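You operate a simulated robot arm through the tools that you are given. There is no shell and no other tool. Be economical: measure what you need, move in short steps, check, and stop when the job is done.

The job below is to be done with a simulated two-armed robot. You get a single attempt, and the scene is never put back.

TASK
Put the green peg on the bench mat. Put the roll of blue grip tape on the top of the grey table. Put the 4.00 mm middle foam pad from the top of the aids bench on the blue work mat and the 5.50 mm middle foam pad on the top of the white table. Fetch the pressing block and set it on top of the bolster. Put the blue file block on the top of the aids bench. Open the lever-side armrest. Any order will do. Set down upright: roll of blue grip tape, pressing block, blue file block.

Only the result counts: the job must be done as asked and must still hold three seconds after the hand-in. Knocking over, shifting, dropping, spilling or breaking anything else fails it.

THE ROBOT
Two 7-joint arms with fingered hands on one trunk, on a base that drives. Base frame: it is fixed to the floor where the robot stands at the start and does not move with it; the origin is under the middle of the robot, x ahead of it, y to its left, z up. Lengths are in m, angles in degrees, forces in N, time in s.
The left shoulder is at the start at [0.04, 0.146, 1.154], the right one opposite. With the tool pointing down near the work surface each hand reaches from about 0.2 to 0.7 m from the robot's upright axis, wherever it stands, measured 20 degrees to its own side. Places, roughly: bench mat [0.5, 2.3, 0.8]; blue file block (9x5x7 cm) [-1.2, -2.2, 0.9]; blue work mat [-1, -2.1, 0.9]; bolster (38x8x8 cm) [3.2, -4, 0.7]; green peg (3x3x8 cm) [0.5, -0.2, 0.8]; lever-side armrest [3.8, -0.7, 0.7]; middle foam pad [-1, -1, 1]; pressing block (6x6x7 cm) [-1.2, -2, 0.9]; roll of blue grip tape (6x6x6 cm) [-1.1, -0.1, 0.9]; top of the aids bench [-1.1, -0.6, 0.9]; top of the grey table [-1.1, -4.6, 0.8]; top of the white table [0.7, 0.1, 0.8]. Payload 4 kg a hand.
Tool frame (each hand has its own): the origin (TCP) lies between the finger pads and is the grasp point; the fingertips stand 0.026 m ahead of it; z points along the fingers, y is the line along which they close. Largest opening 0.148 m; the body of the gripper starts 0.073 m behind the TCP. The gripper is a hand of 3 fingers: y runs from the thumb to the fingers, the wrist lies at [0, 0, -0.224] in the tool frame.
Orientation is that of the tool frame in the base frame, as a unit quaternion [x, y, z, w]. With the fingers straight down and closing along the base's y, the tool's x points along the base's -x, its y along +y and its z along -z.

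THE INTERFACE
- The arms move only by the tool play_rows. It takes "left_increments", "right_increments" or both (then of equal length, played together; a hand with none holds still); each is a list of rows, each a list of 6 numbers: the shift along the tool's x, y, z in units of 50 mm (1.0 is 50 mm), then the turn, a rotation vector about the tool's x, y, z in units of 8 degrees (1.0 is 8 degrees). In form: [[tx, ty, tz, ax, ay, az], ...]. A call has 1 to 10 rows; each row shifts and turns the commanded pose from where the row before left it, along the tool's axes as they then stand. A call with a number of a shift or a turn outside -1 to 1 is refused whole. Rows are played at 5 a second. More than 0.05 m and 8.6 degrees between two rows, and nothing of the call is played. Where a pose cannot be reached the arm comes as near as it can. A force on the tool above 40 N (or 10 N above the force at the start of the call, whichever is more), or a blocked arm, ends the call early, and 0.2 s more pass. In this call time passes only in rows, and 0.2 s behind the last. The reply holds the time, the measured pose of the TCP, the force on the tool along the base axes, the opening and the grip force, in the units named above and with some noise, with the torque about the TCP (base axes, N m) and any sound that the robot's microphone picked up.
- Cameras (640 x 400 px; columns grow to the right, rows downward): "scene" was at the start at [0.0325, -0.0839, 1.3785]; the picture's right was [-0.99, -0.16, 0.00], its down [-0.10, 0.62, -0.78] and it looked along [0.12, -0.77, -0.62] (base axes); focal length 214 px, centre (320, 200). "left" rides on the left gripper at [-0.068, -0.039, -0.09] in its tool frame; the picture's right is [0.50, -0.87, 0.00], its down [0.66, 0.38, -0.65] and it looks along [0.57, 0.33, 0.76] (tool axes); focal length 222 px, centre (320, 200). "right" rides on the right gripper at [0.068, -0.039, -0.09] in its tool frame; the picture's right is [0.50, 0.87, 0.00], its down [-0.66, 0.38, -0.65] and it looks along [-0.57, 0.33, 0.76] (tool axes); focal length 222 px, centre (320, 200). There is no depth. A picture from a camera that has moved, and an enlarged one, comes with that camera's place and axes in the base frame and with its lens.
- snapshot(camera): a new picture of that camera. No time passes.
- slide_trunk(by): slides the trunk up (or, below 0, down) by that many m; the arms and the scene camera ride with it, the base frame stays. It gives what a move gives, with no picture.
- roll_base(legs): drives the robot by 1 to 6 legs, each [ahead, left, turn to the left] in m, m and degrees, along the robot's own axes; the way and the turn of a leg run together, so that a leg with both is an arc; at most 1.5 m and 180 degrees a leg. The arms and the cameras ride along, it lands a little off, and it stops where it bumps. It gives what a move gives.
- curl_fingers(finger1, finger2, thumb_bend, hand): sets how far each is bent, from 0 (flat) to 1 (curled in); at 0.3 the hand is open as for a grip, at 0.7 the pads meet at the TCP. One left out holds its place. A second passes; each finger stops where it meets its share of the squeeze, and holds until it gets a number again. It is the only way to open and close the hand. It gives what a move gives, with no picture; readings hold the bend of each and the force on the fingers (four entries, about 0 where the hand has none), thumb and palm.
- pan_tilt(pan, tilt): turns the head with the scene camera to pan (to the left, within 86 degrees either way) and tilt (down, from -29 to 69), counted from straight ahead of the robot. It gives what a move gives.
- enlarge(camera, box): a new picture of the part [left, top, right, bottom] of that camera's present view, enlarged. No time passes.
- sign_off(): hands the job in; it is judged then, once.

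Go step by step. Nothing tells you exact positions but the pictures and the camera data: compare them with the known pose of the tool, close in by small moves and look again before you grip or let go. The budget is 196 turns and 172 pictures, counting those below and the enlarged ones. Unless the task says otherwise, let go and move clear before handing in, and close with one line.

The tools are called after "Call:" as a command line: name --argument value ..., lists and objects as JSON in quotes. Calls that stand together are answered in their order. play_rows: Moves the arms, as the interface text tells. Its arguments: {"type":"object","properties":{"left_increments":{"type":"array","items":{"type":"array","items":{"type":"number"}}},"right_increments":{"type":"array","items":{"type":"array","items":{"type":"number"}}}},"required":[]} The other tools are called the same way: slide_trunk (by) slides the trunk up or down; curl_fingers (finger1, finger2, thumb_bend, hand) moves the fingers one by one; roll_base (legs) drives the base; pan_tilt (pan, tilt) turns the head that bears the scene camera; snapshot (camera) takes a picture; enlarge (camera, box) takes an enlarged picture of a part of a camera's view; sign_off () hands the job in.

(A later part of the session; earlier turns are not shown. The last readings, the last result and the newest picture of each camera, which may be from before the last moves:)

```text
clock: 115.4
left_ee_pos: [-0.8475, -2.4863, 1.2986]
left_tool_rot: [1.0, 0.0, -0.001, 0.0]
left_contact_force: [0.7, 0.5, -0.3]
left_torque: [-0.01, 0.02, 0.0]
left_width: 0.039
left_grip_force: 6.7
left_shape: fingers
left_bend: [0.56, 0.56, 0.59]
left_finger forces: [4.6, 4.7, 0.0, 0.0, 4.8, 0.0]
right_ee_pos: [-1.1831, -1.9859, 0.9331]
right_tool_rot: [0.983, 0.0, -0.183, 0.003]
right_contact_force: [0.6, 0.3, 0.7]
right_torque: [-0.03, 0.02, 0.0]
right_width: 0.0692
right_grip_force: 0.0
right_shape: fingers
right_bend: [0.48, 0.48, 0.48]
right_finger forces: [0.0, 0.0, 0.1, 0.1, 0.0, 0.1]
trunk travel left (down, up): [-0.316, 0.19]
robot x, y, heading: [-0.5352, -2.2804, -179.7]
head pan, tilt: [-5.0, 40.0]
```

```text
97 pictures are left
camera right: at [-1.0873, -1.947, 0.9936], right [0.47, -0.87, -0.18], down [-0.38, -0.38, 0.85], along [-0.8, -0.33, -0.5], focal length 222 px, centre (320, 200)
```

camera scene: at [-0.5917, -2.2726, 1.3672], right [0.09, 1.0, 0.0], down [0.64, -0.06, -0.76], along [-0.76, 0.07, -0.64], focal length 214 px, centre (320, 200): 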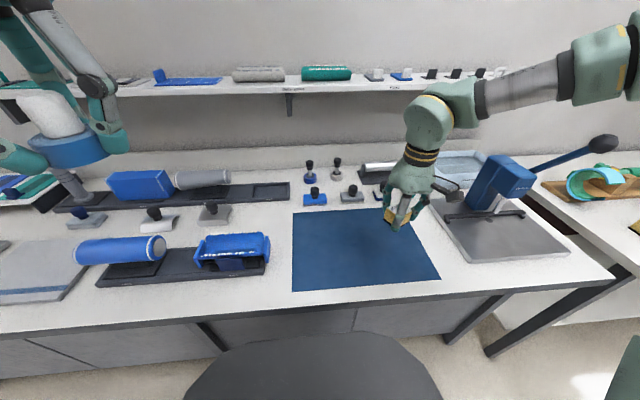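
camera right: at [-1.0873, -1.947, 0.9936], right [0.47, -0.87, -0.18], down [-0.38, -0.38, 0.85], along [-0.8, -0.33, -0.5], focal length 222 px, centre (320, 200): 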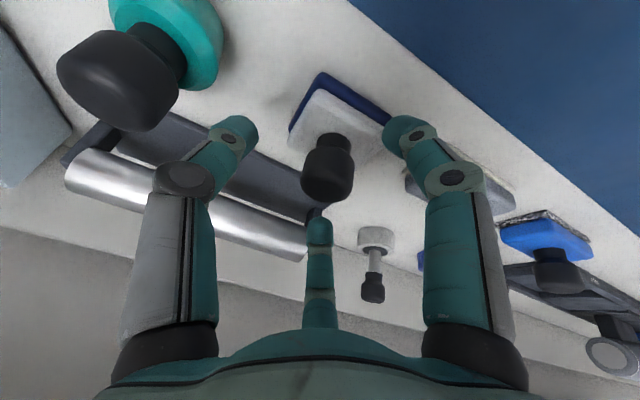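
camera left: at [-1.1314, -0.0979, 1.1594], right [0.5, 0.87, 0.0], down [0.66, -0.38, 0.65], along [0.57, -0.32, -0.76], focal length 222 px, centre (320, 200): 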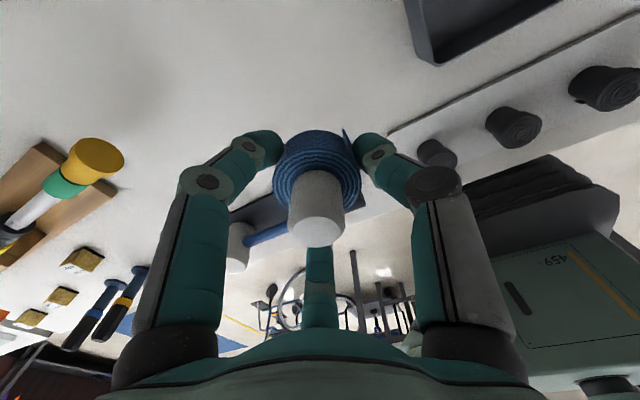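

Call:
play_rows --right_increments '[[0.06, 0, 0.17, 0, 0, 0]]'

Call:
curl_fingers --hand "right" --finger1 0.7 --finger2 0.7 --thumb_bend 0.7

Call:
snapshot --camera "right"

```text
clock: 115.8
left_ee_pos: [-0.8465, -2.4865, 1.2983]
left_tool_rot: [1.0, 0.0, -0.001, 0.0]
left_contact_force: [0.4, 0.5, -0.3]
left_torque: [0.02, 0.02, 0.01]
left_width: 0.039
left_grip_force: 7.4
left_shape: fingers
left_bend: [0.56, 0.56, 0.59]
left_finger forces: [4.6, 4.7, 0.1, 0.0, 4.7, 0.0]
right_ee_pos: [-1.1826, -1.9859, 0.9263]
right_tool_rot: [0.983, 0.0, -0.183, 0.001]
right_contact_force: [0.9, -0.2, 0.1]
right_torque: [0.02, 0.01, 0.03]
right_width: 0.0692
right_grip_force: 0.2
right_shape: fingers
right_bend: [0.48, 0.48, 0.48]
right_finger forces: [0.0, 0.0, 0.0, 0.1, 0.0, 0.0]
trunk travel left (down, up): [-0.316, 0.19]
robot x, y, heading: [-0.533, -2.279, -180.0]
head pan, tilt: [-5.0, 40.0]
```

```text
clock: 116.8
left_ee_pos: [-0.8464, -2.4872, 1.2991]
left_tool_rot: [1.0, 0.0, -0.001, 0.0]
left_contact_force: [0.2, 0.3, 0.0]
left_torque: [0.02, -0.03, 0.02]
left_width: 0.0388
left_grip_force: 7.5
left_shape: fingers
left_bend: [0.56, 0.56, 0.59]
left_finger forces: [4.6, 4.7, 0.0, 0.1, 4.8, 0.0]
right_ee_pos: [-1.1825, -1.9857, 0.9255]
right_tool_rot: [0.983, 0.001, -0.183, 0.002]
right_contact_force: [-1.2, 1.0, -0.1]
right_torque: [0.0, 0.0, -0.02]
right_width: 0.02
right_grip_force: 11.5
right_shape: fingers
right_bend: [0.63, 0.6, 0.64]
right_finger forces: [6.2, 8.3, 0.1, 0.0, 8.7, 0.1]
trunk travel left (down, up): [-0.316, 0.19]
robot x, y, heading: [-0.5328, -2.2799, -180.2]
head pan, tilt: [-5.0, 40.0]
```

```text
96 pictures are left
camera right: at [-1.0871, -1.9468, 0.9854], right [0.47, -0.87, -0.18], down [-0.38, -0.38, 0.85], along [-0.8, -0.33, -0.5], focal length 222 px, centre (320, 200)
```

right: 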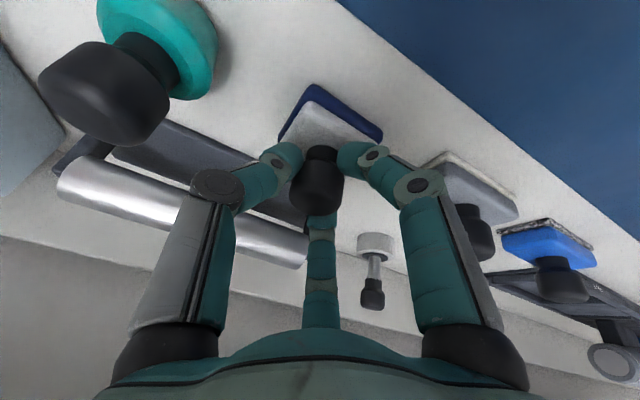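

Call:
play_rows --right_increments '[[-0.1, 0, -0.26, 0, 0, 0], [-0.29, 0, -0.74, 0, 0, 0], [-0.29, 0, -0.74, 0, 0, 0], [-0.29, 0, -0.74, 0, 0, 0]]'

Call:
snapshot --camera "right"

```text
clock: 117.8
left_ee_pos: [-0.8465, -2.4868, 1.2984]
left_tool_rot: [1.0, 0.001, -0.002, 0.0]
left_contact_force: [0.9, -0.5, 0.0]
left_torque: [0.03, 0.01, 0.02]
left_width: 0.0387
left_grip_force: 7.2
left_shape: fingers
left_bend: [0.56, 0.56, 0.59]
left_finger forces: [4.6, 4.6, 0.0, 0.0, 4.8, 0.0]
right_ee_pos: [-1.1819, -1.9856, 1.0598]
right_tool_rot: [0.983, 0.001, -0.183, 0.001]
right_contact_force: [0.3, 0.0, -1.9]
right_torque: [-0.01, -0.02, 0.0]
right_width: 0.0199
right_grip_force: 11.5
right_shape: fingers
right_bend: [0.63, 0.6, 0.65]
right_finger forces: [5.7, 8.2, 0.0, 0.0, 8.7, 0.1]
trunk travel left (down, up): [-0.316, 0.19]
robot x, y, heading: [-0.5341, -2.2834, -179.8]
head pan, tilt: [-5.0, 40.0]
```

```text
95 pictures are left
camera right: at [-1.0875, -1.947, 1.1192], right [0.47, -0.87, -0.18], down [-0.37, -0.38, 0.85], along [-0.8, -0.33, -0.5], focal length 222 px, centre (320, 200)
```

right: 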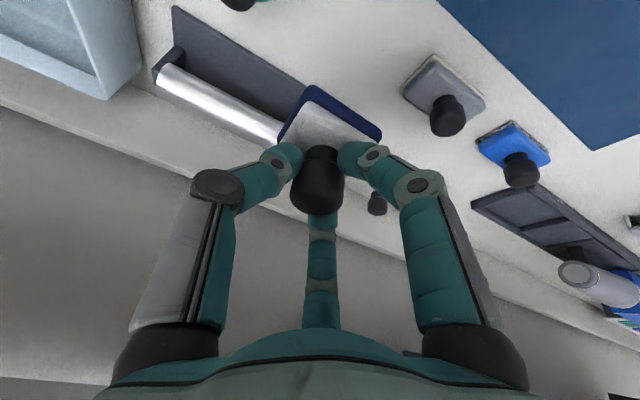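

Call:
play_rows --right_increments '[[-0.29, 0, -0.74, 0, 0, 0], [-0.29, 0, -0.74, 0, 0, 0], [0.84, 0, -0.32, 0, 0, 0], [0.84, 0, -0.32, 0, 0, 0], [0.84, 0, -0.32, 0, 0, 0], [0.84, 0, -0.32, 0, 0, 0], [0.84, 0, -0.32, 0, 0, 0], [0.84, 0, -0.32, 0, 0, 0]]'

Call:
pan_tilt --pan 75 --tilt 20

Call:
snapshot --camera "scene"

```text
clock: 119.6
left_ee_pos: [-0.8441, -2.487, 1.2992]
left_tool_rot: [1.0, 0.0, -0.002, 0.0]
left_contact_force: [-0.1, -1.7, -0.5]
left_torque: [0.0, 0.0, -0.01]
left_width: 0.0387
left_grip_force: 7.1
left_shape: fingers
left_bend: [0.56, 0.56, 0.59]
left_finger forces: [4.6, 4.6, 0.0, 0.0, 4.8, 0.1]
right_ee_pos: [-0.9103, -1.9866, 1.1368]
right_tool_rot: [0.983, 0.001, -0.183, 0.002]
right_contact_force: [-0.2, -0.3, -0.7]
right_torque: [0.0, 0.01, 0.0]
right_width: 0.0191
right_grip_force: 10.9
right_shape: fingers
right_bend: [0.63, 0.6, 0.65]
right_finger forces: [5.5, 8.0, 0.1, 0.0, 8.6, 0.1]
trunk travel left (down, up): [-0.316, 0.19]
robot x, y, heading: [-0.5304, -2.2798, -180.0]
head pan, tilt: [-5.0, 40.0]
```

```text
clock: 121.1
left_ee_pos: [-0.8473, -2.4869, 1.2985]
left_tool_rot: [1.0, 0.0, -0.001, 0.0]
left_contact_force: [-0.1, -0.1, -1.5]
left_torque: [0.02, 0.0, -0.05]
left_width: 0.0388
left_grip_force: 6.7
left_shape: fingers
left_bend: [0.56, 0.56, 0.59]
left_finger forces: [4.6, 4.7, 0.0, 0.0, 4.8, 0.0]
right_ee_pos: [-0.9142, -1.9857, 1.1368]
right_tool_rot: [0.983, 0.0, -0.183, 0.001]
right_contact_force: [0.8, 1.0, -1.4]
right_torque: [0.03, 0.0, 0.03]
right_width: 0.0195
right_grip_force: 11.3
right_shape: fingers
right_bend: [0.63, 0.6, 0.65]
right_finger forces: [5.6, 8.0, 0.0, 0.0, 8.4, 0.0]
trunk travel left (down, up): [-0.316, 0.19]
robot x, y, heading: [-0.533, -2.2827, -180.0]
head pan, tilt: [75.0, 20.0]
```

```text
94 pictures are left
camera scene: at [-0.5782, -2.3701, 1.3988], right [-0.97, 0.26, 0.0], down [0.09, 0.33, -0.94], along [-0.24, -0.91, -0.34], focal length 214 px, centre (320, 200)
```

scene: 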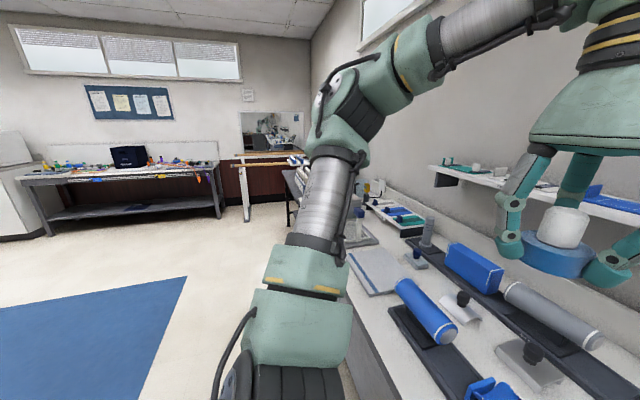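

Call:
roll_base --legs '[[-0.08, 0, 0], [0, 1.2, 0]]'

Call:
pan_tilt --pan 55 --tilt 30

Call:
snapshot --camera "scene"

```text
clock: 127.9
left_ee_pos: [-0.7782, -3.6848, 1.2978]
left_tool_rot: [1.0, -0.007, -0.001, -0.001]
left_contact_force: [0.7, 0.5, 0.0]
left_torque: [0.03, -0.01, -0.02]
left_width: 0.0388
left_grip_force: 7.4
left_shape: fingers
left_bend: [0.56, 0.56, 0.59]
left_finger forces: [4.6, 4.7, 0.0, 0.1, 4.8, 0.1]
right_ee_pos: [-0.8364, -3.1836, 1.1362]
right_tool_rot: [0.983, -0.008, -0.183, 0.0]
right_contact_force: [-0.5, 0.2, -1.9]
right_torque: [0.01, -0.02, -0.02]
right_width: 0.0192
right_grip_force: 10.8
right_shape: fingers
right_bend: [0.63, 0.6, 0.65]
right_finger forces: [5.5, 8.1, 0.1, 0.0, 8.6, 0.0]
trunk travel left (down, up): [-0.316, 0.19]
robot x, y, heading: [-0.4611, -3.4855, 179.2]
head pan, tilt: [75.0, 20.0]
```

```text
clock: 128.7
left_ee_pos: [-0.7778, -3.6846, 1.2982]
left_tool_rot: [1.0, -0.007, -0.001, 0.0]
left_contact_force: [0.4, -0.7, 0.1]
left_torque: [0.01, 0.01, 0.0]
left_width: 0.0387
left_grip_force: 7.3
left_shape: fingers
left_bend: [0.56, 0.56, 0.59]
left_finger forces: [4.6, 4.7, 0.0, 0.0, 4.8, 0.1]
right_ee_pos: [-0.8376, -3.1841, 1.1367]
right_tool_rot: [0.983, -0.007, -0.182, 0.0]
right_contact_force: [-0.1, -0.1, -1.8]
right_torque: [0.02, 0.01, 0.0]
right_width: 0.0196
right_grip_force: 10.8
right_shape: fingers
right_bend: [0.63, 0.6, 0.65]
right_finger forces: [5.6, 8.1, 0.1, 0.0, 8.4, 0.0]
trunk travel left (down, up): [-0.316, 0.19]
robot x, y, heading: [-0.4608, -3.4845, 178.9]
head pan, tilt: [55.0, 30.0]
```

```text
93 pictures are left
camera scene: at [-0.535, -3.5563, 1.3828], right [-0.81, 0.58, 0.0], down [0.29, 0.41, -0.87], along [-0.51, -0.7, -0.5], focal length 214 px, centre (320, 200)
```

scene: 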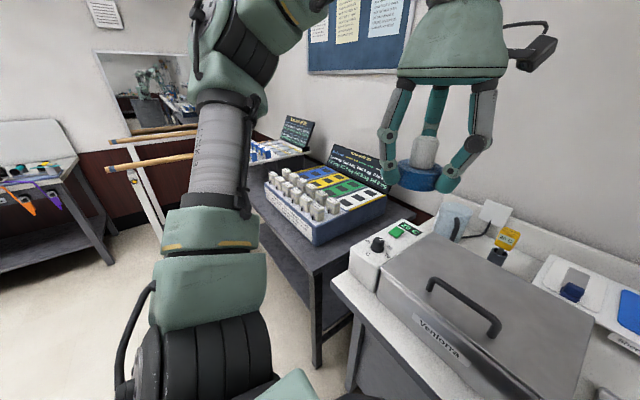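

Call:
roll_base --legs '[[0, 0.6, 1]]'

Call:
pan_tilt --pan 20 --tilt 35

Call:
snapshot --camera "scene"

Call:
snapshot --camera "left"

```text
clock: 132.1
left_ee_pos: [-0.7766, -4.2899, 1.2977]
left_tool_rot: [1.0, 0.002, -0.002, 0.0]
left_contact_force: [-0.1, -0.8, -0.4]
left_torque: [-0.03, -0.01, -0.01]
left_width: 0.0386
left_grip_force: 6.9
left_shape: fingers
left_bend: [0.56, 0.56, 0.59]
left_finger forces: [4.6, 4.8, 0.1, 0.0, 4.8, 0.1]
right_ee_pos: [-0.8455, -3.7907, 1.1367]
right_tool_rot: [0.983, 0.002, -0.183, 0.003]
right_contact_force: [0.1, 0.9, -0.7]
right_torque: [0.0, -0.01, 0.03]
right_width: 0.0193
right_grip_force: 11.6
right_shape: fingers
right_bend: [0.63, 0.6, 0.65]
right_finger forces: [5.6, 8.1, 0.1, 0.0, 8.4, 0.0]
trunk travel left (down, up): [-0.316, 0.19]
robot x, y, heading: [-0.4637, -4.0891, -179.7]
head pan, tilt: [55.0, 30.0]
```

```text
clock: 133.1
left_ee_pos: [-0.7775, -4.2918, 1.2981]
left_tool_rot: [1.0, 0.002, 0.0, 0.0]
left_contact_force: [-0.2, 0.5, -0.2]
left_torque: [-0.03, -0.01, -0.02]
left_width: 0.0386
left_grip_force: 6.9
left_shape: fingers
left_bend: [0.56, 0.56, 0.59]
left_finger forces: [4.6, 4.7, 0.0, 0.1, 4.7, 0.0]
right_ee_pos: [-0.8451, -3.7925, 1.1371]
right_tool_rot: [0.983, 0.003, -0.183, 0.003]
right_contact_force: [-1.1, 0.6, -1.8]
right_torque: [-0.01, -0.01, 0.0]
right_width: 0.0195
right_grip_force: 11.3
right_shape: fingers
right_bend: [0.63, 0.6, 0.65]
right_finger forces: [5.7, 8.1, 0.0, 0.1, 8.4, 0.0]
trunk travel left (down, up): [-0.316, 0.19]
robot x, y, heading: [-0.4612, -4.0827, -179.4]
head pan, tilt: [20.0, 35.0]
```

```text
92 pictures are left
camera scene: at [-0.5676, -4.1144, 1.375], right [-0.35, 0.94, 0.0], down [0.54, 0.2, -0.82], along [-0.77, -0.28, -0.57], focal length 214 px, centre (320, 200)
```

scene: 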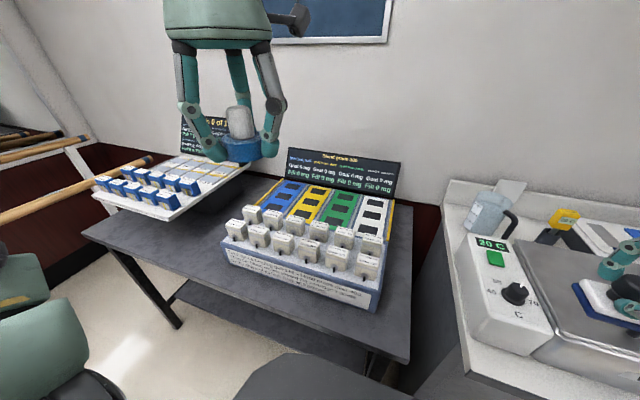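

```text
91 pictures are left
camera left: at [-0.8438, -4.2511, 1.3885], right [0.5, 0.87, 0.0], down [0.66, -0.38, 0.65], along [0.57, -0.32, -0.76], focal length 222 px, centre (320, 200)
```

left: 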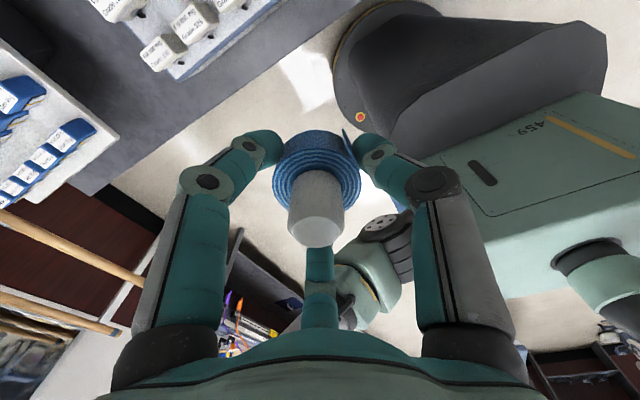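

The grey table spans y -5.23 to -3.98 with its front edge near x -0.83, and a free gap between the two racks near (-0.94, -4.76). I strafe a bit more, lower the trunk (raising the right hand to compensate), and bring the tape over.

Call:
play_rows --right_increments '[[-0.29, 0, -0.74, 0, 0, 0], [-0.29, 0, -0.74, 0, 0, 0], [-0.29, 0, -0.74, 0, 0, 0], [-0.29, 0, -0.74, 0, 0, 0]]'

Call:
roll_base --legs '[[0, 0.36, 0]]'

Call:
slide_trunk --by -0.15

Call:
play_rows --left_increments '[[-0.6, 0.5, 0.3, 0, 0, 0], [-0.6, 0.5, 0.3, 0, 0, 0], [-0.6, 0.5, 0.3, 0, 0, 0], [-0.6, 0.4, 0.3, 0, 0, 0]]'

Call:
snapshot --camera "left"

Call:
snapshot --camera "scene"

```text
clock: 134.1
left_ee_pos: [-0.7778, -4.2924, 1.2977]
left_tool_rot: [1.0, 0.002, -0.001, 0.0]
left_contact_force: [-0.4, -0.4, -0.8]
left_torque: [0.01, 0.0, 0.02]
left_width: 0.0385
left_grip_force: 6.9
left_shape: fingers
left_bend: [0.56, 0.56, 0.59]
left_finger forces: [4.6, 4.8, 0.0, 0.0, 4.8, 0.0]
right_ee_pos: [-0.8445, -3.7914, 1.295]
right_tool_rot: [0.983, 0.003, -0.183, 0.001]
right_contact_force: [-1.3, 1.0, -1.1]
right_torque: [0.01, -0.02, 0.01]
right_width: 0.0193
right_grip_force: 11.0
right_shape: fingers
right_bend: [0.63, 0.61, 0.65]
right_finger forces: [5.5, 8.1, 0.1, 0.0, 8.5, 0.0]
trunk travel left (down, up): [-0.316, 0.19]
robot x, y, heading: [-0.4645, -4.0835, -180.0]
head pan, tilt: [20.0, 35.0]
```

```text
clock: 136.4
left_ee_pos: [-0.7757, -4.6458, 1.2987]
left_tool_rot: [1.0, 0.001, 0.0, 0.001]
left_contact_force: [0.1, 0.1, -0.2]
left_torque: [-0.02, 0.0, 0.01]
left_width: 0.0385
left_grip_force: 7.2
left_shape: fingers
left_bend: [0.56, 0.56, 0.59]
left_finger forces: [4.7, 4.7, 0.0, 0.1, 4.7, 0.1]
right_ee_pos: [-0.8426, -4.1455, 1.2941]
right_tool_rot: [0.983, 0.002, -0.183, 0.002]
right_contact_force: [0.3, 0.1, -2.2]
right_torque: [0.02, -0.04, -0.01]
right_width: 0.0195
right_grip_force: 10.4
right_shape: fingers
right_bend: [0.63, 0.61, 0.65]
right_finger forces: [5.4, 8.1, 0.0, 0.0, 8.4, 0.0]
trunk travel left (down, up): [-0.316, 0.19]
robot x, y, heading: [-0.4584, -4.4447, -180.0]
head pan, tilt: [20.0, 35.0]
```

```text
clock: 138.2
left_ee_pos: [-0.7763, -4.6478, 1.1493]
left_tool_rot: [1.0, 0.0, -0.002, 0.001]
left_contact_force: [0.7, 0.2, -0.2]
left_torque: [-0.01, 0.03, 0.0]
left_width: 0.0387
left_grip_force: 6.5
left_shape: fingers
left_bend: [0.56, 0.56, 0.59]
left_finger forces: [4.6, 4.8, 0.1, 0.0, 4.8, 0.1]
right_ee_pos: [-0.8429, -4.1475, 1.1454]
right_tool_rot: [0.983, 0.003, -0.183, 0.002]
right_contact_force: [-0.4, 0.6, -1.0]
right_torque: [0.01, -0.02, 0.0]
right_width: 0.0193
right_grip_force: 11.4
right_shape: fingers
right_bend: [0.63, 0.61, 0.65]
right_finger forces: [5.5, 8.1, 0.0, 0.0, 8.5, 0.0]
trunk travel left (down, up): [-0.166, 0.34]
robot x, y, heading: [-0.4662, -4.4383, -179.7]
head pan, tilt: [20.0, 35.0]
```

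```text
clock: 139.2
left_ee_pos: [-0.8988, -4.7437, 1.0904]
left_tool_rot: [1.0, 0.0, -0.001, 0.0]
left_contact_force: [-0.4, 0.3, -0.7]
left_torque: [0.01, 0.02, 0.0]
left_width: 0.0387
left_grip_force: 6.9
left_shape: fingers
left_bend: [0.56, 0.56, 0.59]
left_finger forces: [4.6, 4.6, 0.0, 0.1, 4.8, 0.1]
right_ee_pos: [-0.845, -4.147, 1.1463]
right_tool_rot: [0.983, 0.001, -0.182, 0.001]
right_contact_force: [0.0, 0.0, -0.8]
right_torque: [-0.01, -0.01, 0.0]
right_width: 0.0195
right_grip_force: 10.9
right_shape: fingers
right_bend: [0.63, 0.61, 0.65]
right_finger forces: [5.4, 8.1, 0.0, 0.1, 8.4, 0.1]
trunk travel left (down, up): [-0.166, 0.34]
robot x, y, heading: [-0.464, -4.4423, -180.1]
head pan, tilt: [20.0, 35.0]
```

```text
90 pictures are left
camera left: at [-0.9649, -4.7029, 1.1801], right [0.5, 0.87, 0.0], down [0.66, -0.38, 0.65], along [0.57, -0.33, -0.76], focal length 222 px, centre (320, 200)
```

left: 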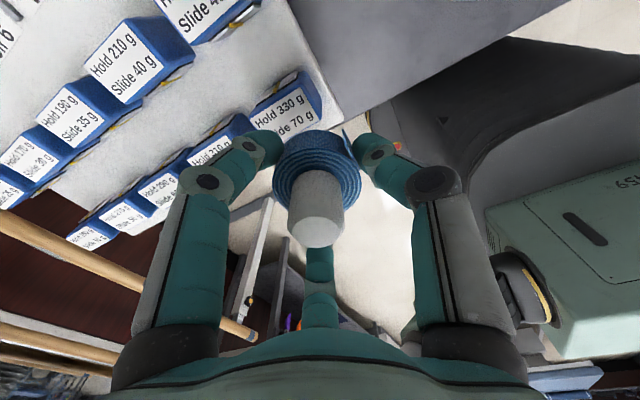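

```text
89 pictures are left
camera scene: at [-0.5674, -4.4716, 1.2258], right [-0.34, 0.94, 0.0], down [0.54, 0.2, -0.82], along [-0.77, -0.28, -0.57], focal length 214 px, centre (320, 200)
```

scene: 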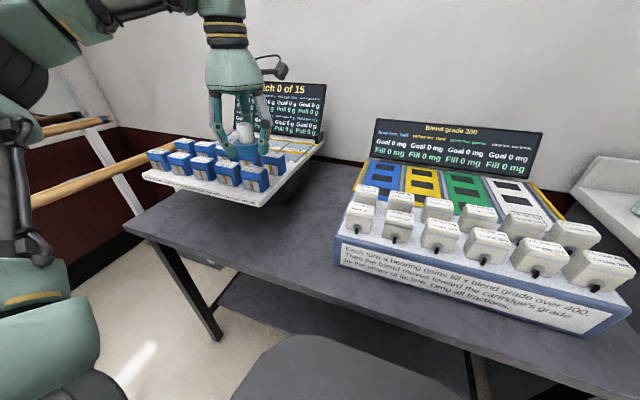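

The left tray stands higher than I took it (top near z 0.95), so the free spot is between it and the cartridge box, near the front edge at about (-0.86, -4.635); the table top is near z 0.764. I move the tape over there and look.

Call:
play_rows --left_increments '[[0.26, -0.73, 0, 0, 0, 0], [0.26, -0.73, 0, 0, 0, 0], [0.26, -0.73, 0, 0, 0, 0]]'

Call:
snapshot --camera "left"

Call:
snapshot --camera "scene"

```text
clock: 140.0
left_ee_pos: [-0.8569, -4.6316, 1.09]
left_tool_rot: [1.0, 0.001, -0.001, 0.0]
left_contact_force: [-1.3, -0.8, -0.2]
left_torque: [0.0, 0.02, 0.04]
left_width: 0.0389
left_grip_force: 6.7
left_shape: fingers
left_bend: [0.56, 0.56, 0.59]
left_finger forces: [4.5, 4.6, 0.0, 0.0, 4.7, 0.0]
right_ee_pos: [-0.8435, -4.1448, 1.1447]
right_tool_rot: [0.983, 0.002, -0.183, 0.002]
right_contact_force: [-0.4, 0.9, -1.1]
right_torque: [-0.04, -0.01, -0.02]
right_width: 0.0195
right_grip_force: 10.8
right_shape: fingers
right_bend: [0.63, 0.61, 0.65]
right_finger forces: [5.3, 8.0, 0.0, 0.0, 8.5, 0.1]
trunk travel left (down, up): [-0.166, 0.34]
robot x, y, heading: [-0.4638, -4.4427, -179.9]
head pan, tilt: [20.0, 35.0]
```

```text
88 pictures are left
camera left: at [-0.9239, -4.5913, 1.1802], right [0.5, 0.87, 0.0], down [0.66, -0.38, 0.65], along [0.57, -0.33, -0.76], focal length 222 px, centre (320, 200)
```

left: 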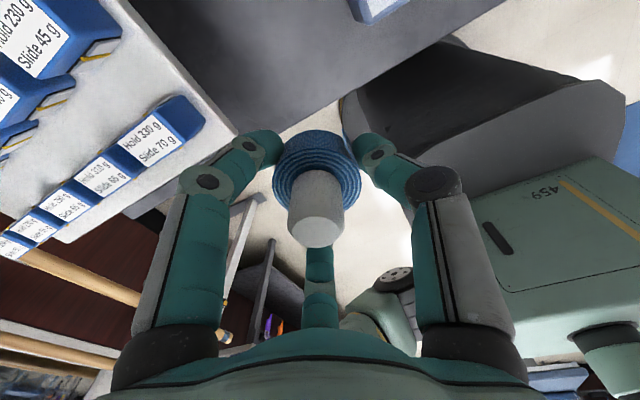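

```text
87 pictures are left
camera scene: at [-0.5662, -4.4698, 1.226], right [-0.34, 0.94, 0.0], down [0.54, 0.2, -0.82], along [-0.77, -0.28, -0.57], focal length 214 px, centre (320, 200)
```

scene: 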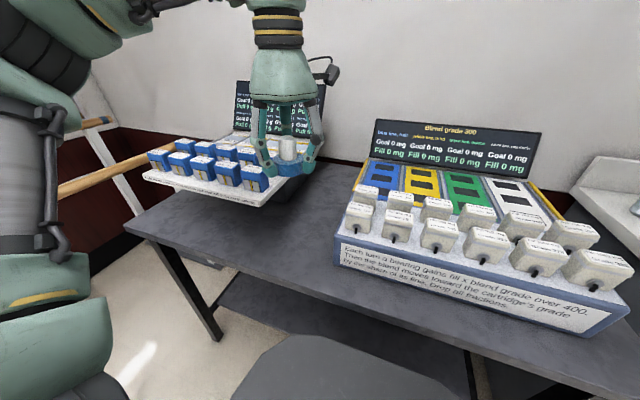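

Call:
play_rows --left_increments '[[-0.2, 0.1, 0.7, 0, 0, 0], [0, 0, 0.9, 0, 0, 0], [0, 0, 0.9, 0, 0, 0]]'

Call:
snapshot --camera "left"

Call:
snapshot --camera "scene"

```text
clock: 140.8
left_ee_pos: [-0.867, -4.6377, 0.9624]
left_tool_rot: [1.0, 0.001, -0.001, -0.001]
left_contact_force: [-0.6, -0.6, -0.1]
left_torque: [-0.01, -0.02, 0.01]
left_width: 0.0389
left_grip_force: 6.6
left_shape: fingers
left_bend: [0.56, 0.56, 0.59]
left_finger forces: [4.6, 4.5, 0.0, 0.0, 4.8, 0.0]
right_ee_pos: [-0.844, -4.1469, 1.1451]
right_tool_rot: [0.983, 0.001, -0.181, 0.001]
right_contact_force: [-0.3, 0.0, -0.9]
right_torque: [0.02, -0.02, 0.01]
right_width: 0.0197
right_grip_force: 10.6
right_shape: fingers
right_bend: [0.63, 0.61, 0.65]
right_finger forces: [5.4, 8.0, 0.0, 0.1, 8.5, 0.0]
trunk travel left (down, up): [-0.166, 0.34]
robot x, y, heading: [-0.4596, -4.4417, -179.7]
head pan, tilt: [20.0, 35.0]
```

```text
86 pictures are left
camera left: at [-0.9345, -4.5987, 1.0533], right [0.5, 0.87, 0.0], down [0.66, -0.38, 0.65], along [0.57, -0.33, -0.76], focal length 222 px, centre (320, 200)
```

left: 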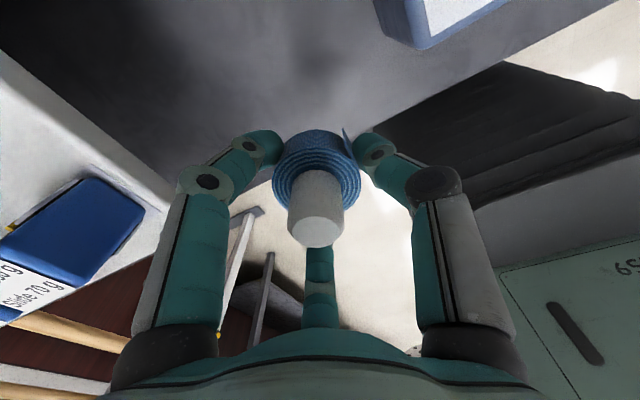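

```text
85 pictures are left
camera scene: at [-0.5671, -4.4718, 1.2258], right [-0.34, 0.94, 0.0], down [0.54, 0.2, -0.82], along [-0.77, -0.28, -0.57], focal length 214 px, centre (320, 200)
```

scene: 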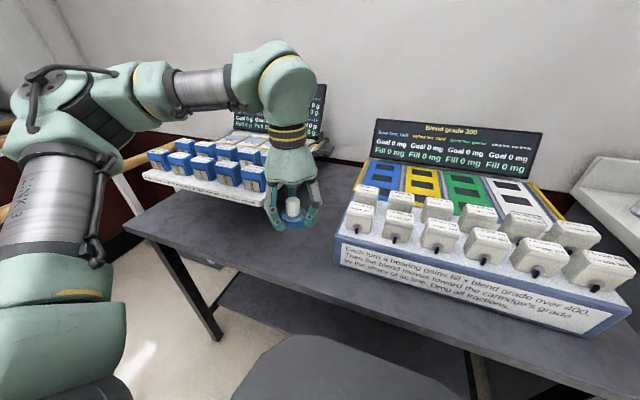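

The forearm would come low over the tray, so I raise the trunk again to slope it down from above, then descend with the hand.

Call:
slide_trunk --by 0.2

Call:
play_rows --left_increments '[[0, 0, 0.9, 0, 0, 0], [0, 0, 0.9, 0, 0, 0], [0, 0, 0.9, 0, 0, 0], [0, 0, 0.9, 0, 0, 0], [0, 0, 0.8, 0, 0, 0]]'

Call:
snapshot --camera "scene"

Call:
snapshot --camera "left"

```text
clock: 142.9
left_ee_pos: [-0.8673, -4.6387, 1.162]
left_tool_rot: [1.0, 0.001, -0.001, -0.001]
left_contact_force: [0.0, 0.3, -1.0]
left_torque: [0.05, -0.01, 0.03]
left_width: 0.0387
left_grip_force: 7.2
left_shape: fingers
left_bend: [0.56, 0.56, 0.59]
left_finger forces: [4.6, 4.6, 0.0, 0.1, 4.7, 0.1]
right_ee_pos: [-0.8431, -4.1462, 1.3455]
right_tool_rot: [0.983, 0.001, -0.183, 0.002]
right_contact_force: [0.0, 1.1, -1.2]
right_torque: [0.0, -0.04, -0.01]
right_width: 0.0196
right_grip_force: 11.0
right_shape: fingers
right_bend: [0.63, 0.61, 0.65]
right_finger forces: [5.5, 8.0, 0.1, 0.0, 8.3, 0.1]
trunk travel left (down, up): [-0.366, 0.14]
robot x, y, heading: [-0.4624, -4.4409, -179.8]
head pan, tilt: [20.0, 35.0]
```

```text
clock: 144.1
left_ee_pos: [-0.8665, -4.6399, 0.9433]
left_tool_rot: [1.0, 0.001, -0.002, -0.001]
left_contact_force: [0.2, -0.9, -0.5]
left_torque: [0.0, -0.01, 0.05]
left_width: 0.0386
left_grip_force: 6.5
left_shape: fingers
left_bend: [0.56, 0.56, 0.59]
left_finger forces: [4.6, 4.5, 0.0, 0.0, 4.7, 0.0]
right_ee_pos: [-0.8447, -4.1482, 1.3456]
right_tool_rot: [0.983, 0.001, -0.183, 0.002]
right_contact_force: [-0.4, -0.8, -1.6]
right_torque: [-0.01, -0.02, -0.01]
right_width: 0.0193
right_grip_force: 11.0
right_shape: fingers
right_bend: [0.63, 0.61, 0.65]
right_finger forces: [5.4, 8.1, 0.1, 0.0, 8.5, 0.0]
trunk travel left (down, up): [-0.366, 0.14]
robot x, y, heading: [-0.4638, -4.4429, -179.8]
head pan, tilt: [20.0, 35.0]
```

```text
84 pictures are left
camera scene: at [-0.5669, -4.4714, 1.4247], right [-0.34, 0.94, 0.0], down [0.54, 0.2, -0.82], along [-0.77, -0.28, -0.57], focal length 214 px, centre (320, 200)
```

scene: 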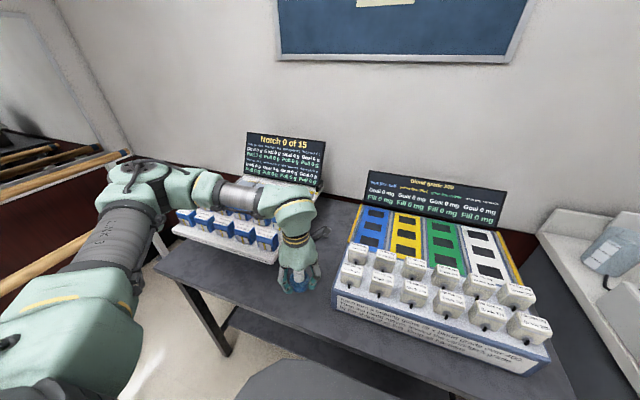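

```text
83 pictures are left
camera left: at [-0.9343, -4.5987, 1.0336], right [0.5, 0.87, 0.0], down [0.66, -0.38, 0.65], along [0.56, -0.33, -0.76], focal length 222 px, centre (320, 200)
```

left: 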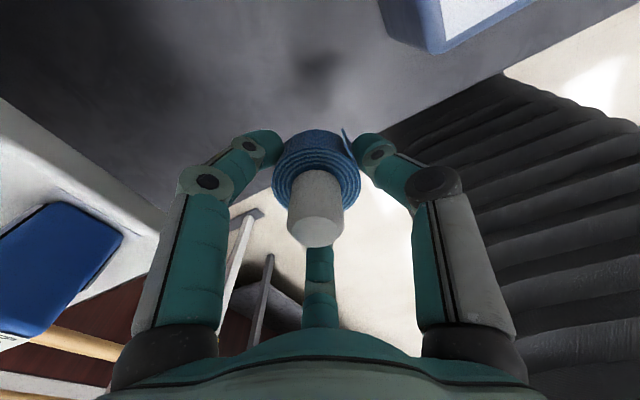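

Call:
play_rows --left_increments '[[0, 0, -0.9, 0, 0, 0], [0, 0, -0.9, 0, 0, 1], [0, 0, 0, 0, 0, 1], [0, 0, 0, 0, 0, 1], [0, 0, 0, 0, 0, 1], [0, 0, 0, 0, 0, 1], [0, 0, 0, 0, 0, 1], [0, 0, 0, 0, 0, 1], [0, 0, 0, 0, 0, 1], [0, 0, 0, 0, 0, 1]]'

Call:
snapshot --camera "scene"

Call:
snapshot --camera "left"

```text
clock: 146.3
left_ee_pos: [-0.8674, -4.6388, 1.0329]
left_tool_rot: [0.809, -0.588, -0.001, 0.001]
left_contact_force: [-0.7, 0.1, -0.9]
left_torque: [0.01, 0.03, -0.02]
left_width: 0.0386
left_grip_force: 6.6
left_shape: fingers
left_bend: [0.56, 0.56, 0.59]
left_finger forces: [4.6, 4.5, 0.0, 0.0, 4.7, 0.0]
right_ee_pos: [-0.8439, -4.1466, 1.3444]
right_tool_rot: [0.983, 0.001, -0.183, 0.002]
right_contact_force: [0.4, -0.3, -1.1]
right_torque: [0.02, -0.03, 0.0]
right_width: 0.0192
right_grip_force: 11.3
right_shape: fingers
right_bend: [0.63, 0.61, 0.65]
right_finger forces: [5.5, 8.1, 0.0, 0.0, 8.4, 0.0]
trunk travel left (down, up): [-0.366, 0.14]
robot x, y, heading: [-0.4593, -4.4408, -179.8]
head pan, tilt: [20.0, 35.0]
```

```text
82 pictures are left
camera scene: at [-0.5663, -4.471, 1.4248], right [-0.34, 0.94, 0.0], down [0.54, 0.2, -0.82], along [-0.77, -0.28, -0.57], focal length 214 px, centre (320, 200)
```

scene: 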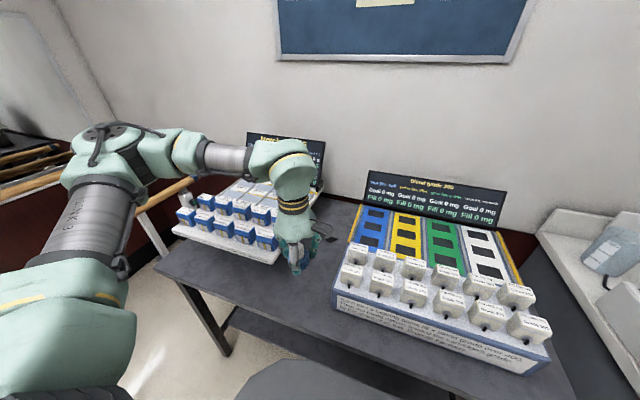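

```text
81 pictures are left
camera left: at [-0.85, -4.5607, 1.1228], right [0.98, -0.21, 0.0], down [-0.16, -0.74, 0.65], along [-0.14, -0.64, -0.76], focal length 222 px, centre (320, 200)
```

left: 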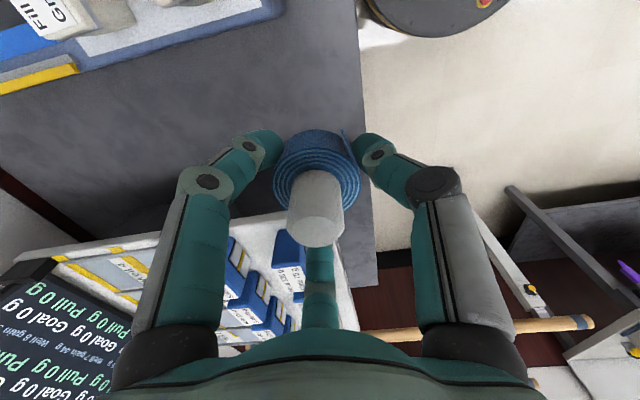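

Call:
play_rows --left_increments '[[0, 0, 0.8, 0, 0, 0], [0, 0, 0.8, 0, 0, 0], [0, 0, 0.8, 0, 0, 0], [0, 0, 0.8, 0, 0, 0]]'

Call:
snapshot --camera "scene"

Call:
snapshot --camera "left"

```text
clock: 147.3
left_ee_pos: [-0.8683, -4.6382, 0.8715]
left_tool_rot: [0.81, -0.587, -0.001, 0.0]
left_contact_force: [0.0, -0.5, -0.3]
left_torque: [-0.02, -0.05, -0.01]
left_width: 0.0384
left_grip_force: 6.9
left_shape: fingers
left_bend: [0.56, 0.56, 0.59]
left_finger forces: [4.6, 4.5, 0.0, 0.0, 4.7, 0.1]
right_ee_pos: [-0.8453, -4.1462, 1.3461]
right_tool_rot: [0.983, 0.002, -0.182, 0.002]
right_contact_force: [-0.2, 0.5, -1.1]
right_torque: [0.01, -0.02, -0.03]
right_width: 0.0195
right_grip_force: 10.7
right_shape: fingers
right_bend: [0.63, 0.61, 0.65]
right_finger forces: [5.4, 8.1, 0.1, 0.0, 8.5, 0.0]
trunk travel left (down, up): [-0.366, 0.14]
robot x, y, heading: [-0.4633, -4.438, -179.9]
head pan, tilt: [20.0, 35.0]
```

```text
80 pictures are left
camera scene: at [-0.5671, -4.4714, 1.4247], right [-0.34, 0.94, 0.0], down [0.54, 0.2, -0.82], along [-0.77, -0.28, -0.57], focal length 214 px, centre (320, 200)
```

scene: 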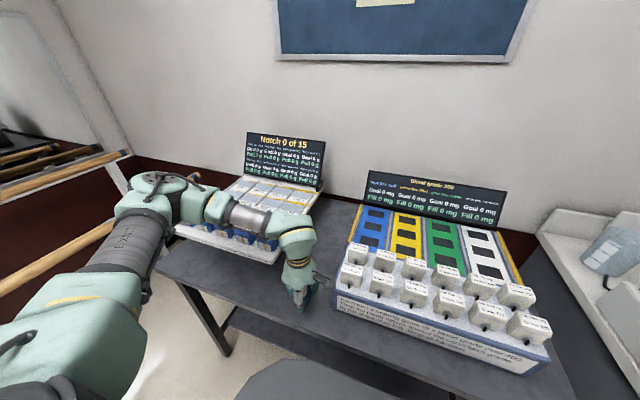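

```text
79 pictures are left
camera left: at [-0.8515, -4.5607, 0.9621], right [0.98, -0.21, 0.0], down [-0.15, -0.74, 0.65], along [-0.14, -0.64, -0.76], focal length 222 px, centre (320, 200)
```

left: 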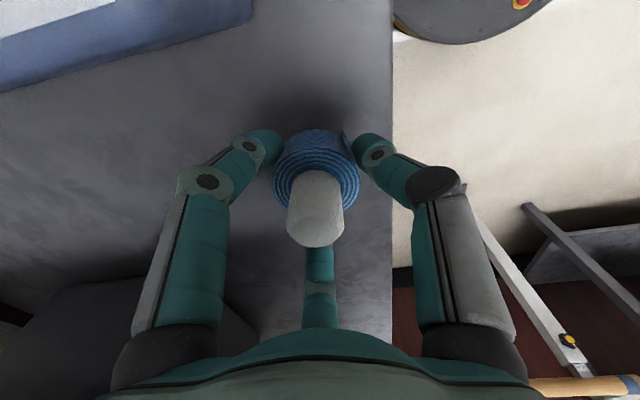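

Call:
play_rows --left_increments '[[0, 0, 0.5, 0, 0, 0], [0, 0, 0.5, 0, 0, 0], [0, 0, 0.2, 0, 0, 0]]'

Call:
snapshot --camera "left"

Call:
enlarge --camera "scene" --box '[150, 150, 350, 325]'

```text
clock: 148.0
left_ee_pos: [-0.87, -4.6367, 0.8339]
left_tool_rot: [0.81, -0.586, -0.006, 0.003]
left_contact_force: [1.8, -1.0, 10.1]
left_torque: [-0.36, -0.06, 0.05]
left_width: 0.0383
left_grip_force: 11.8
left_shape: fingers
left_bend: [0.57, 0.56, 0.59]
left_finger forces: [4.5, 14.2, 0.0, 0.1, 6.2, 0.1]
right_ee_pos: [-0.8407, -4.1455, 1.3463]
right_tool_rot: [0.983, 0.002, -0.184, 0.002]
right_contact_force: [0.2, -0.1, -0.6]
right_torque: [0.03, 0.0, -0.04]
right_width: 0.0194
right_grip_force: 11.0
right_shape: fingers
right_bend: [0.63, 0.61, 0.65]
right_finger forces: [5.6, 8.1, 0.0, 0.1, 8.4, 0.0]
trunk travel left (down, up): [-0.366, 0.14]
robot x, y, heading: [-0.4599, -4.4441, -179.9]
head pan, tilt: [20.0, 35.0]
stopped in row 3 (left hand): the force on the tool passed its limit at 72 N (the readings are from after the stop); the commanded pose is now the measured one
```

```text
78 pictures are left
camera left: at [-0.8526, -4.5592, 0.9235], right [0.98, -0.2, -0.01], down [-0.15, -0.74, 0.65], along [-0.14, -0.64, -0.76], focal length 222 px, centre (320, 200)
```

left: 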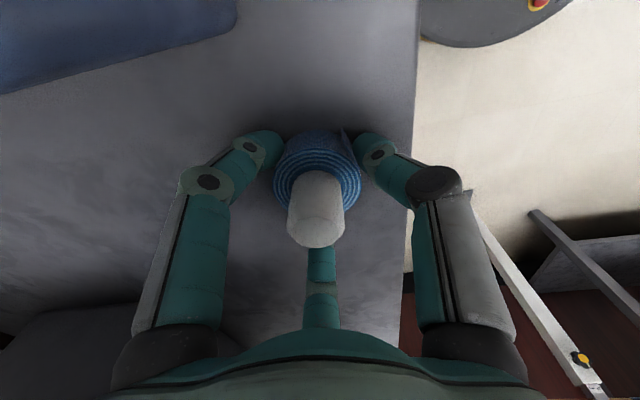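

```text
2.29 times, centred on (250, 238) of scene
camera zoom: at [-0.5642, -4.4708, 1.425], right [-0.35, 0.94, 0.0], down [0.54, 0.2, -0.82], along [-0.77, -0.28, -0.57], focal length 490 px, centre (480, 114)
```

zoom: 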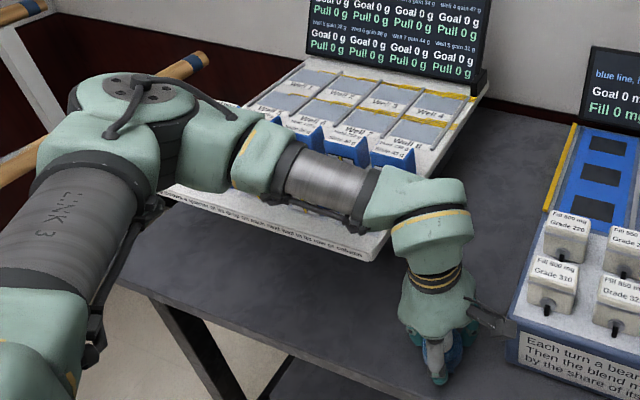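

The tape has met the table (surface near z 0.80). I open the hand gently and look.

Call:
curl_fingers --hand "left" --finger1 0.42 --finger2 0.42 --thumb_bend 0.42

Call:
snapshot --camera "left"

```text
clock: 149.0
left_ee_pos: [-0.871, -4.6362, 0.8312]
left_tool_rot: [0.81, -0.586, -0.005, 0.002]
left_contact_force: [-2.4, -0.2, 6.8]
left_torque: [0.18, -0.34, 0.07]
left_width: 0.0872
left_grip_force: 4.4
left_shape: fingers
left_bend: [0.42, 0.42, 0.42]
left_finger forces: [0.0, 0.0, 0.1, 0.0, 7.4, 0.0]
right_ee_pos: [-0.8436, -4.1438, 1.3444]
right_tool_rot: [0.983, 0.001, -0.183, 0.002]
right_contact_force: [-0.5, 0.0, -0.8]
right_torque: [0.01, 0.03, -0.02]
right_width: 0.0195
right_grip_force: 11.3
right_shape: fingers
right_bend: [0.63, 0.61, 0.65]
right_finger forces: [5.4, 8.1, 0.1, 0.0, 8.5, 0.1]
trunk travel left (down, up): [-0.366, 0.14]
robot x, y, heading: [-0.4664, -4.4371, -179.5]
head pan, tilt: [20.0, 35.0]
```

```text
76 pictures are left
camera left: at [-0.8537, -4.5592, 0.9226], right [0.98, -0.2, -0.01], down [-0.15, -0.74, 0.65], along [-0.14, -0.64, -0.76], focal length 222 px, centre (320, 200)
```

left: 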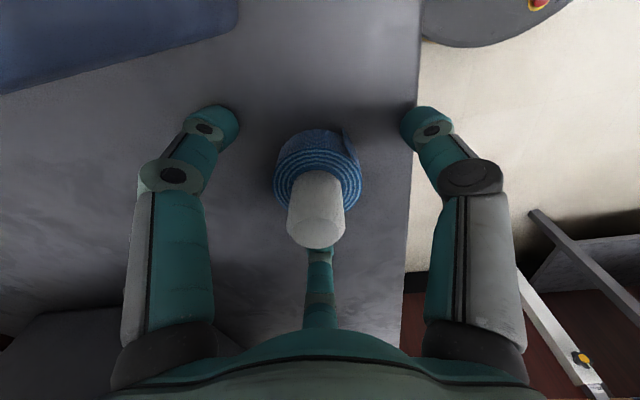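

Call:
play_rows --left_increments '[[0, 0, -0.5, 0, 0, 0], [0, 0, -0.9, 0, 0, 0], [0, 0, -0.9, 0, 0, 0], [0, 0, -0.9, 0, 0, 0], [0, 0, -0.9, 0, 0, 0], [0, 0, -0.9, 0, 0, 0], [0, 0, -0.9, 0, 0, 0]]'

Call:
snapshot --camera "left"

Call:
enlarge --camera "scene" --box '[150, 150, 350, 325]'

```text
clock: 150.6
left_ee_pos: [-0.8677, -4.6365, 1.1282]
left_tool_rot: [0.81, -0.586, -0.005, 0.002]
left_contact_force: [0.2, 0.0, -0.4]
left_torque: [-0.01, -0.01, 0.04]
left_width: 0.0879
left_grip_force: 0.0
left_shape: fingers
left_bend: [0.42, 0.42, 0.42]
left_finger forces: [0.1, 0.0, 0.0, 0.0, 0.0, 0.0]
right_ee_pos: [-0.8429, -4.1459, 1.3444]
right_tool_rot: [0.983, 0.002, -0.183, 0.002]
right_contact_force: [-0.6, 0.1, -1.9]
right_torque: [-0.02, 0.03, -0.03]
right_width: 0.0191
right_grip_force: 10.8
right_shape: fingers
right_bend: [0.63, 0.61, 0.65]
right_finger forces: [5.4, 8.1, 0.1, 0.1, 8.5, 0.0]
trunk travel left (down, up): [-0.366, 0.14]
robot x, y, heading: [-0.4628, -4.4384, -179.7]
head pan, tilt: [20.0, 35.0]
```

```text
75 pictures are left
camera left: at [-0.8498, -4.5597, 1.2179], right [0.98, -0.2, -0.01], down [-0.15, -0.74, 0.65], along [-0.14, -0.64, -0.76], focal length 222 px, centre (320, 200)
```

left: 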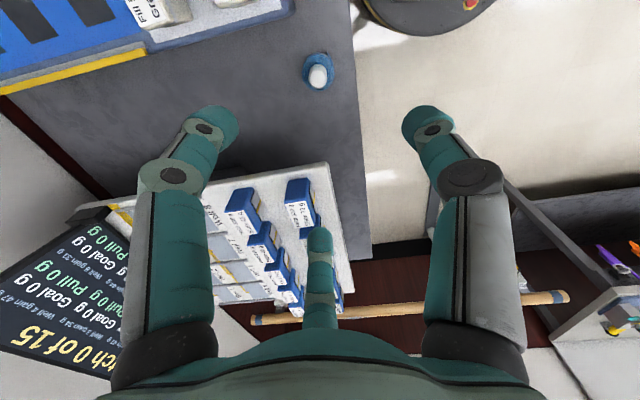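

```text
2.29 times, centred on (250, 238) of scene
camera zoom: at [-0.5656, -4.4705, 1.4249], right [-0.35, 0.94, 0.0], down [0.54, 0.2, -0.82], along [-0.77, -0.28, -0.57], focal length 490 px, centre (480, 114)
```

zoom: 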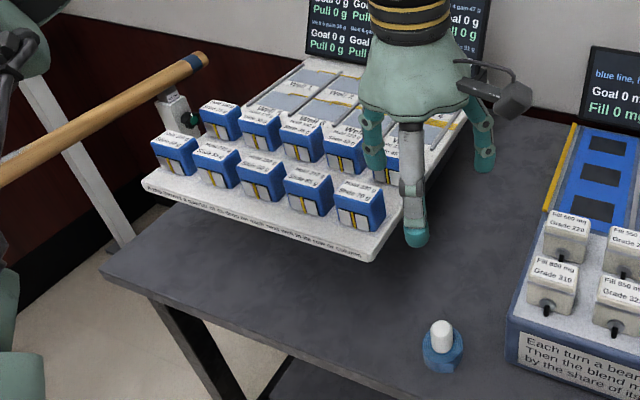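

The tape stands upright on the grey table. I turn the left hand back, draw it in, back away and turn to look toward the bolster.

Call:
play_rows --left_increments '[[0, 0, -0.9, 0, 0, -1], [0, 0, -0.9, 0, 0, -1], [0, 0, 0, 0, 0, -1], [0, 0, 0, 0, 0, -1], [0, 0, 0, 0, 0, -1], [0, 0, 0, 0, 0, -1], [0, 0, 0, 0, 0, -1], [0, 0, 0, 0, 0, -1], [0, 0, 0, 0, 0, -1], [0.9, 0, 0, 0, 0, 0]]'

Call:
roll_base --legs '[[-0.5, 0, 0], [0, 0, -160]]'

Call:
pan_tilt --pan -20 --tilt 15

Call:
snapshot --camera "scene"

```text
clock: 152.8
left_ee_pos: [-0.8208, -4.6391, 1.2175]
left_tool_rot: [1.0, 0.003, -0.006, -0.002]
left_contact_force: [0.8, -0.8, 0.2]
left_torque: [0.0, 0.0, 0.0]
left_width: 0.088
left_grip_force: 0.2
left_shape: fingers
left_bend: [0.42, 0.42, 0.42]
left_finger forces: [0.1, 0.1, 0.0, 0.1, 0.0, 0.0]
right_ee_pos: [-0.8429, -4.1471, 1.3454]
right_tool_rot: [0.983, 0.001, -0.184, 0.001]
right_contact_force: [-0.5, 0.0, -0.5]
right_torque: [-0.02, 0.0, 0.0]
right_width: 0.0194
right_grip_force: 10.9
right_shape: fingers
right_bend: [0.63, 0.61, 0.65]
right_finger forces: [5.5, 8.1, 0.1, 0.0, 8.4, 0.0]
trunk travel left (down, up): [-0.366, 0.14]
robot x, y, heading: [-0.4618, -4.4445, -179.8]
head pan, tilt: [20.0, 35.0]
```

```text
clock: 162.3
left_ee_pos: [0.31, -4.1296, 1.2172]
left_tool_rot: [-0.18, 0.984, -0.001, 0.004]
left_contact_force: [0.1, -0.5, 0.9]
left_torque: [0.02, -0.01, 0.01]
left_width: 0.0882
left_grip_force: 0.0
left_shape: fingers
left_bend: [0.42, 0.42, 0.42]
left_finger forces: [0.0, 0.1, 0.0, 0.1, 0.1, 0.0]
right_ee_pos: [0.5027, -4.5838, 1.3447]
right_tool_rot: [-0.175, 0.967, 0.034, 0.18]
right_contact_force: [0.0, 0.3, -1.2]
right_torque: [-0.04, -0.01, 0.0]
right_width: 0.0189
right_grip_force: 11.5
right_shape: fingers
right_bend: [0.63, 0.61, 0.65]
right_finger forces: [5.0, 8.1, 0.0, 0.0, 8.5, 0.0]
trunk travel left (down, up): [-0.366, 0.14]
robot x, y, heading: [0.0431, -4.4378, 20.5]
head pan, tilt: [20.0, 35.0]
```

```text
clock: 163.3
left_ee_pos: [0.3095, -4.1295, 1.2168]
left_tool_rot: [-0.18, 0.984, -0.001, 0.005]
left_contact_force: [-1.3, -0.5, -0.2]
left_torque: [0.01, -0.02, -0.02]
left_width: 0.0881
left_grip_force: 0.0
left_shape: fingers
left_bend: [0.42, 0.42, 0.42]
left_finger forces: [0.0, 0.0, 0.0, 0.0, 0.0, 0.0]
right_ee_pos: [0.5016, -4.5835, 1.3445]
right_tool_rot: [-0.176, 0.967, 0.035, 0.18]
right_contact_force: [0.2, 1.4, -1.8]
right_torque: [0.02, 0.03, 0.0]
right_width: 0.0187
right_grip_force: 10.6
right_shape: fingers
right_bend: [0.63, 0.61, 0.65]
right_finger forces: [5.1, 8.2, 0.2, 0.0, 8.4, 0.0]
trunk travel left (down, up): [-0.366, 0.14]
robot x, y, heading: [0.0394, -4.4386, 20.8]
head pan, tilt: [-20.0, 15.0]
```

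```text
73 pictures are left
camera scene: at [0.1519, -4.4303, 1.4568], right [0.01, -1.0, 0.0], down [-0.26, 0.0, -0.97], along [0.97, 0.01, -0.26], focal length 214 px, centre (320, 200)
```

scene: 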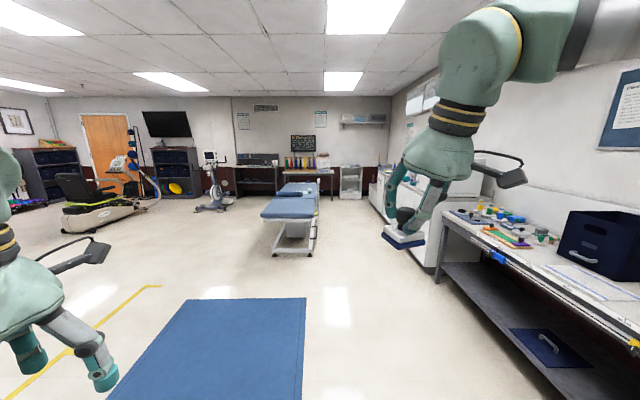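

Call:
enlarge --camera "scene" --box '[240, 170, 340, 260]'

```text
4.44 times, centred on (290, 215) of scene
camera zoom: at [0.1519, -4.4303, 1.4568], right [0.01, -1.0, 0.0], down [-0.26, 0.0, -0.97], along [0.97, 0.01, -0.26], focal length 953 px, centre (453, 133)
```

zoom: 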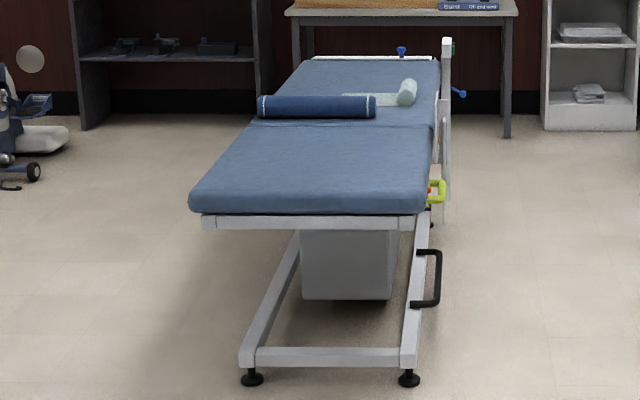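

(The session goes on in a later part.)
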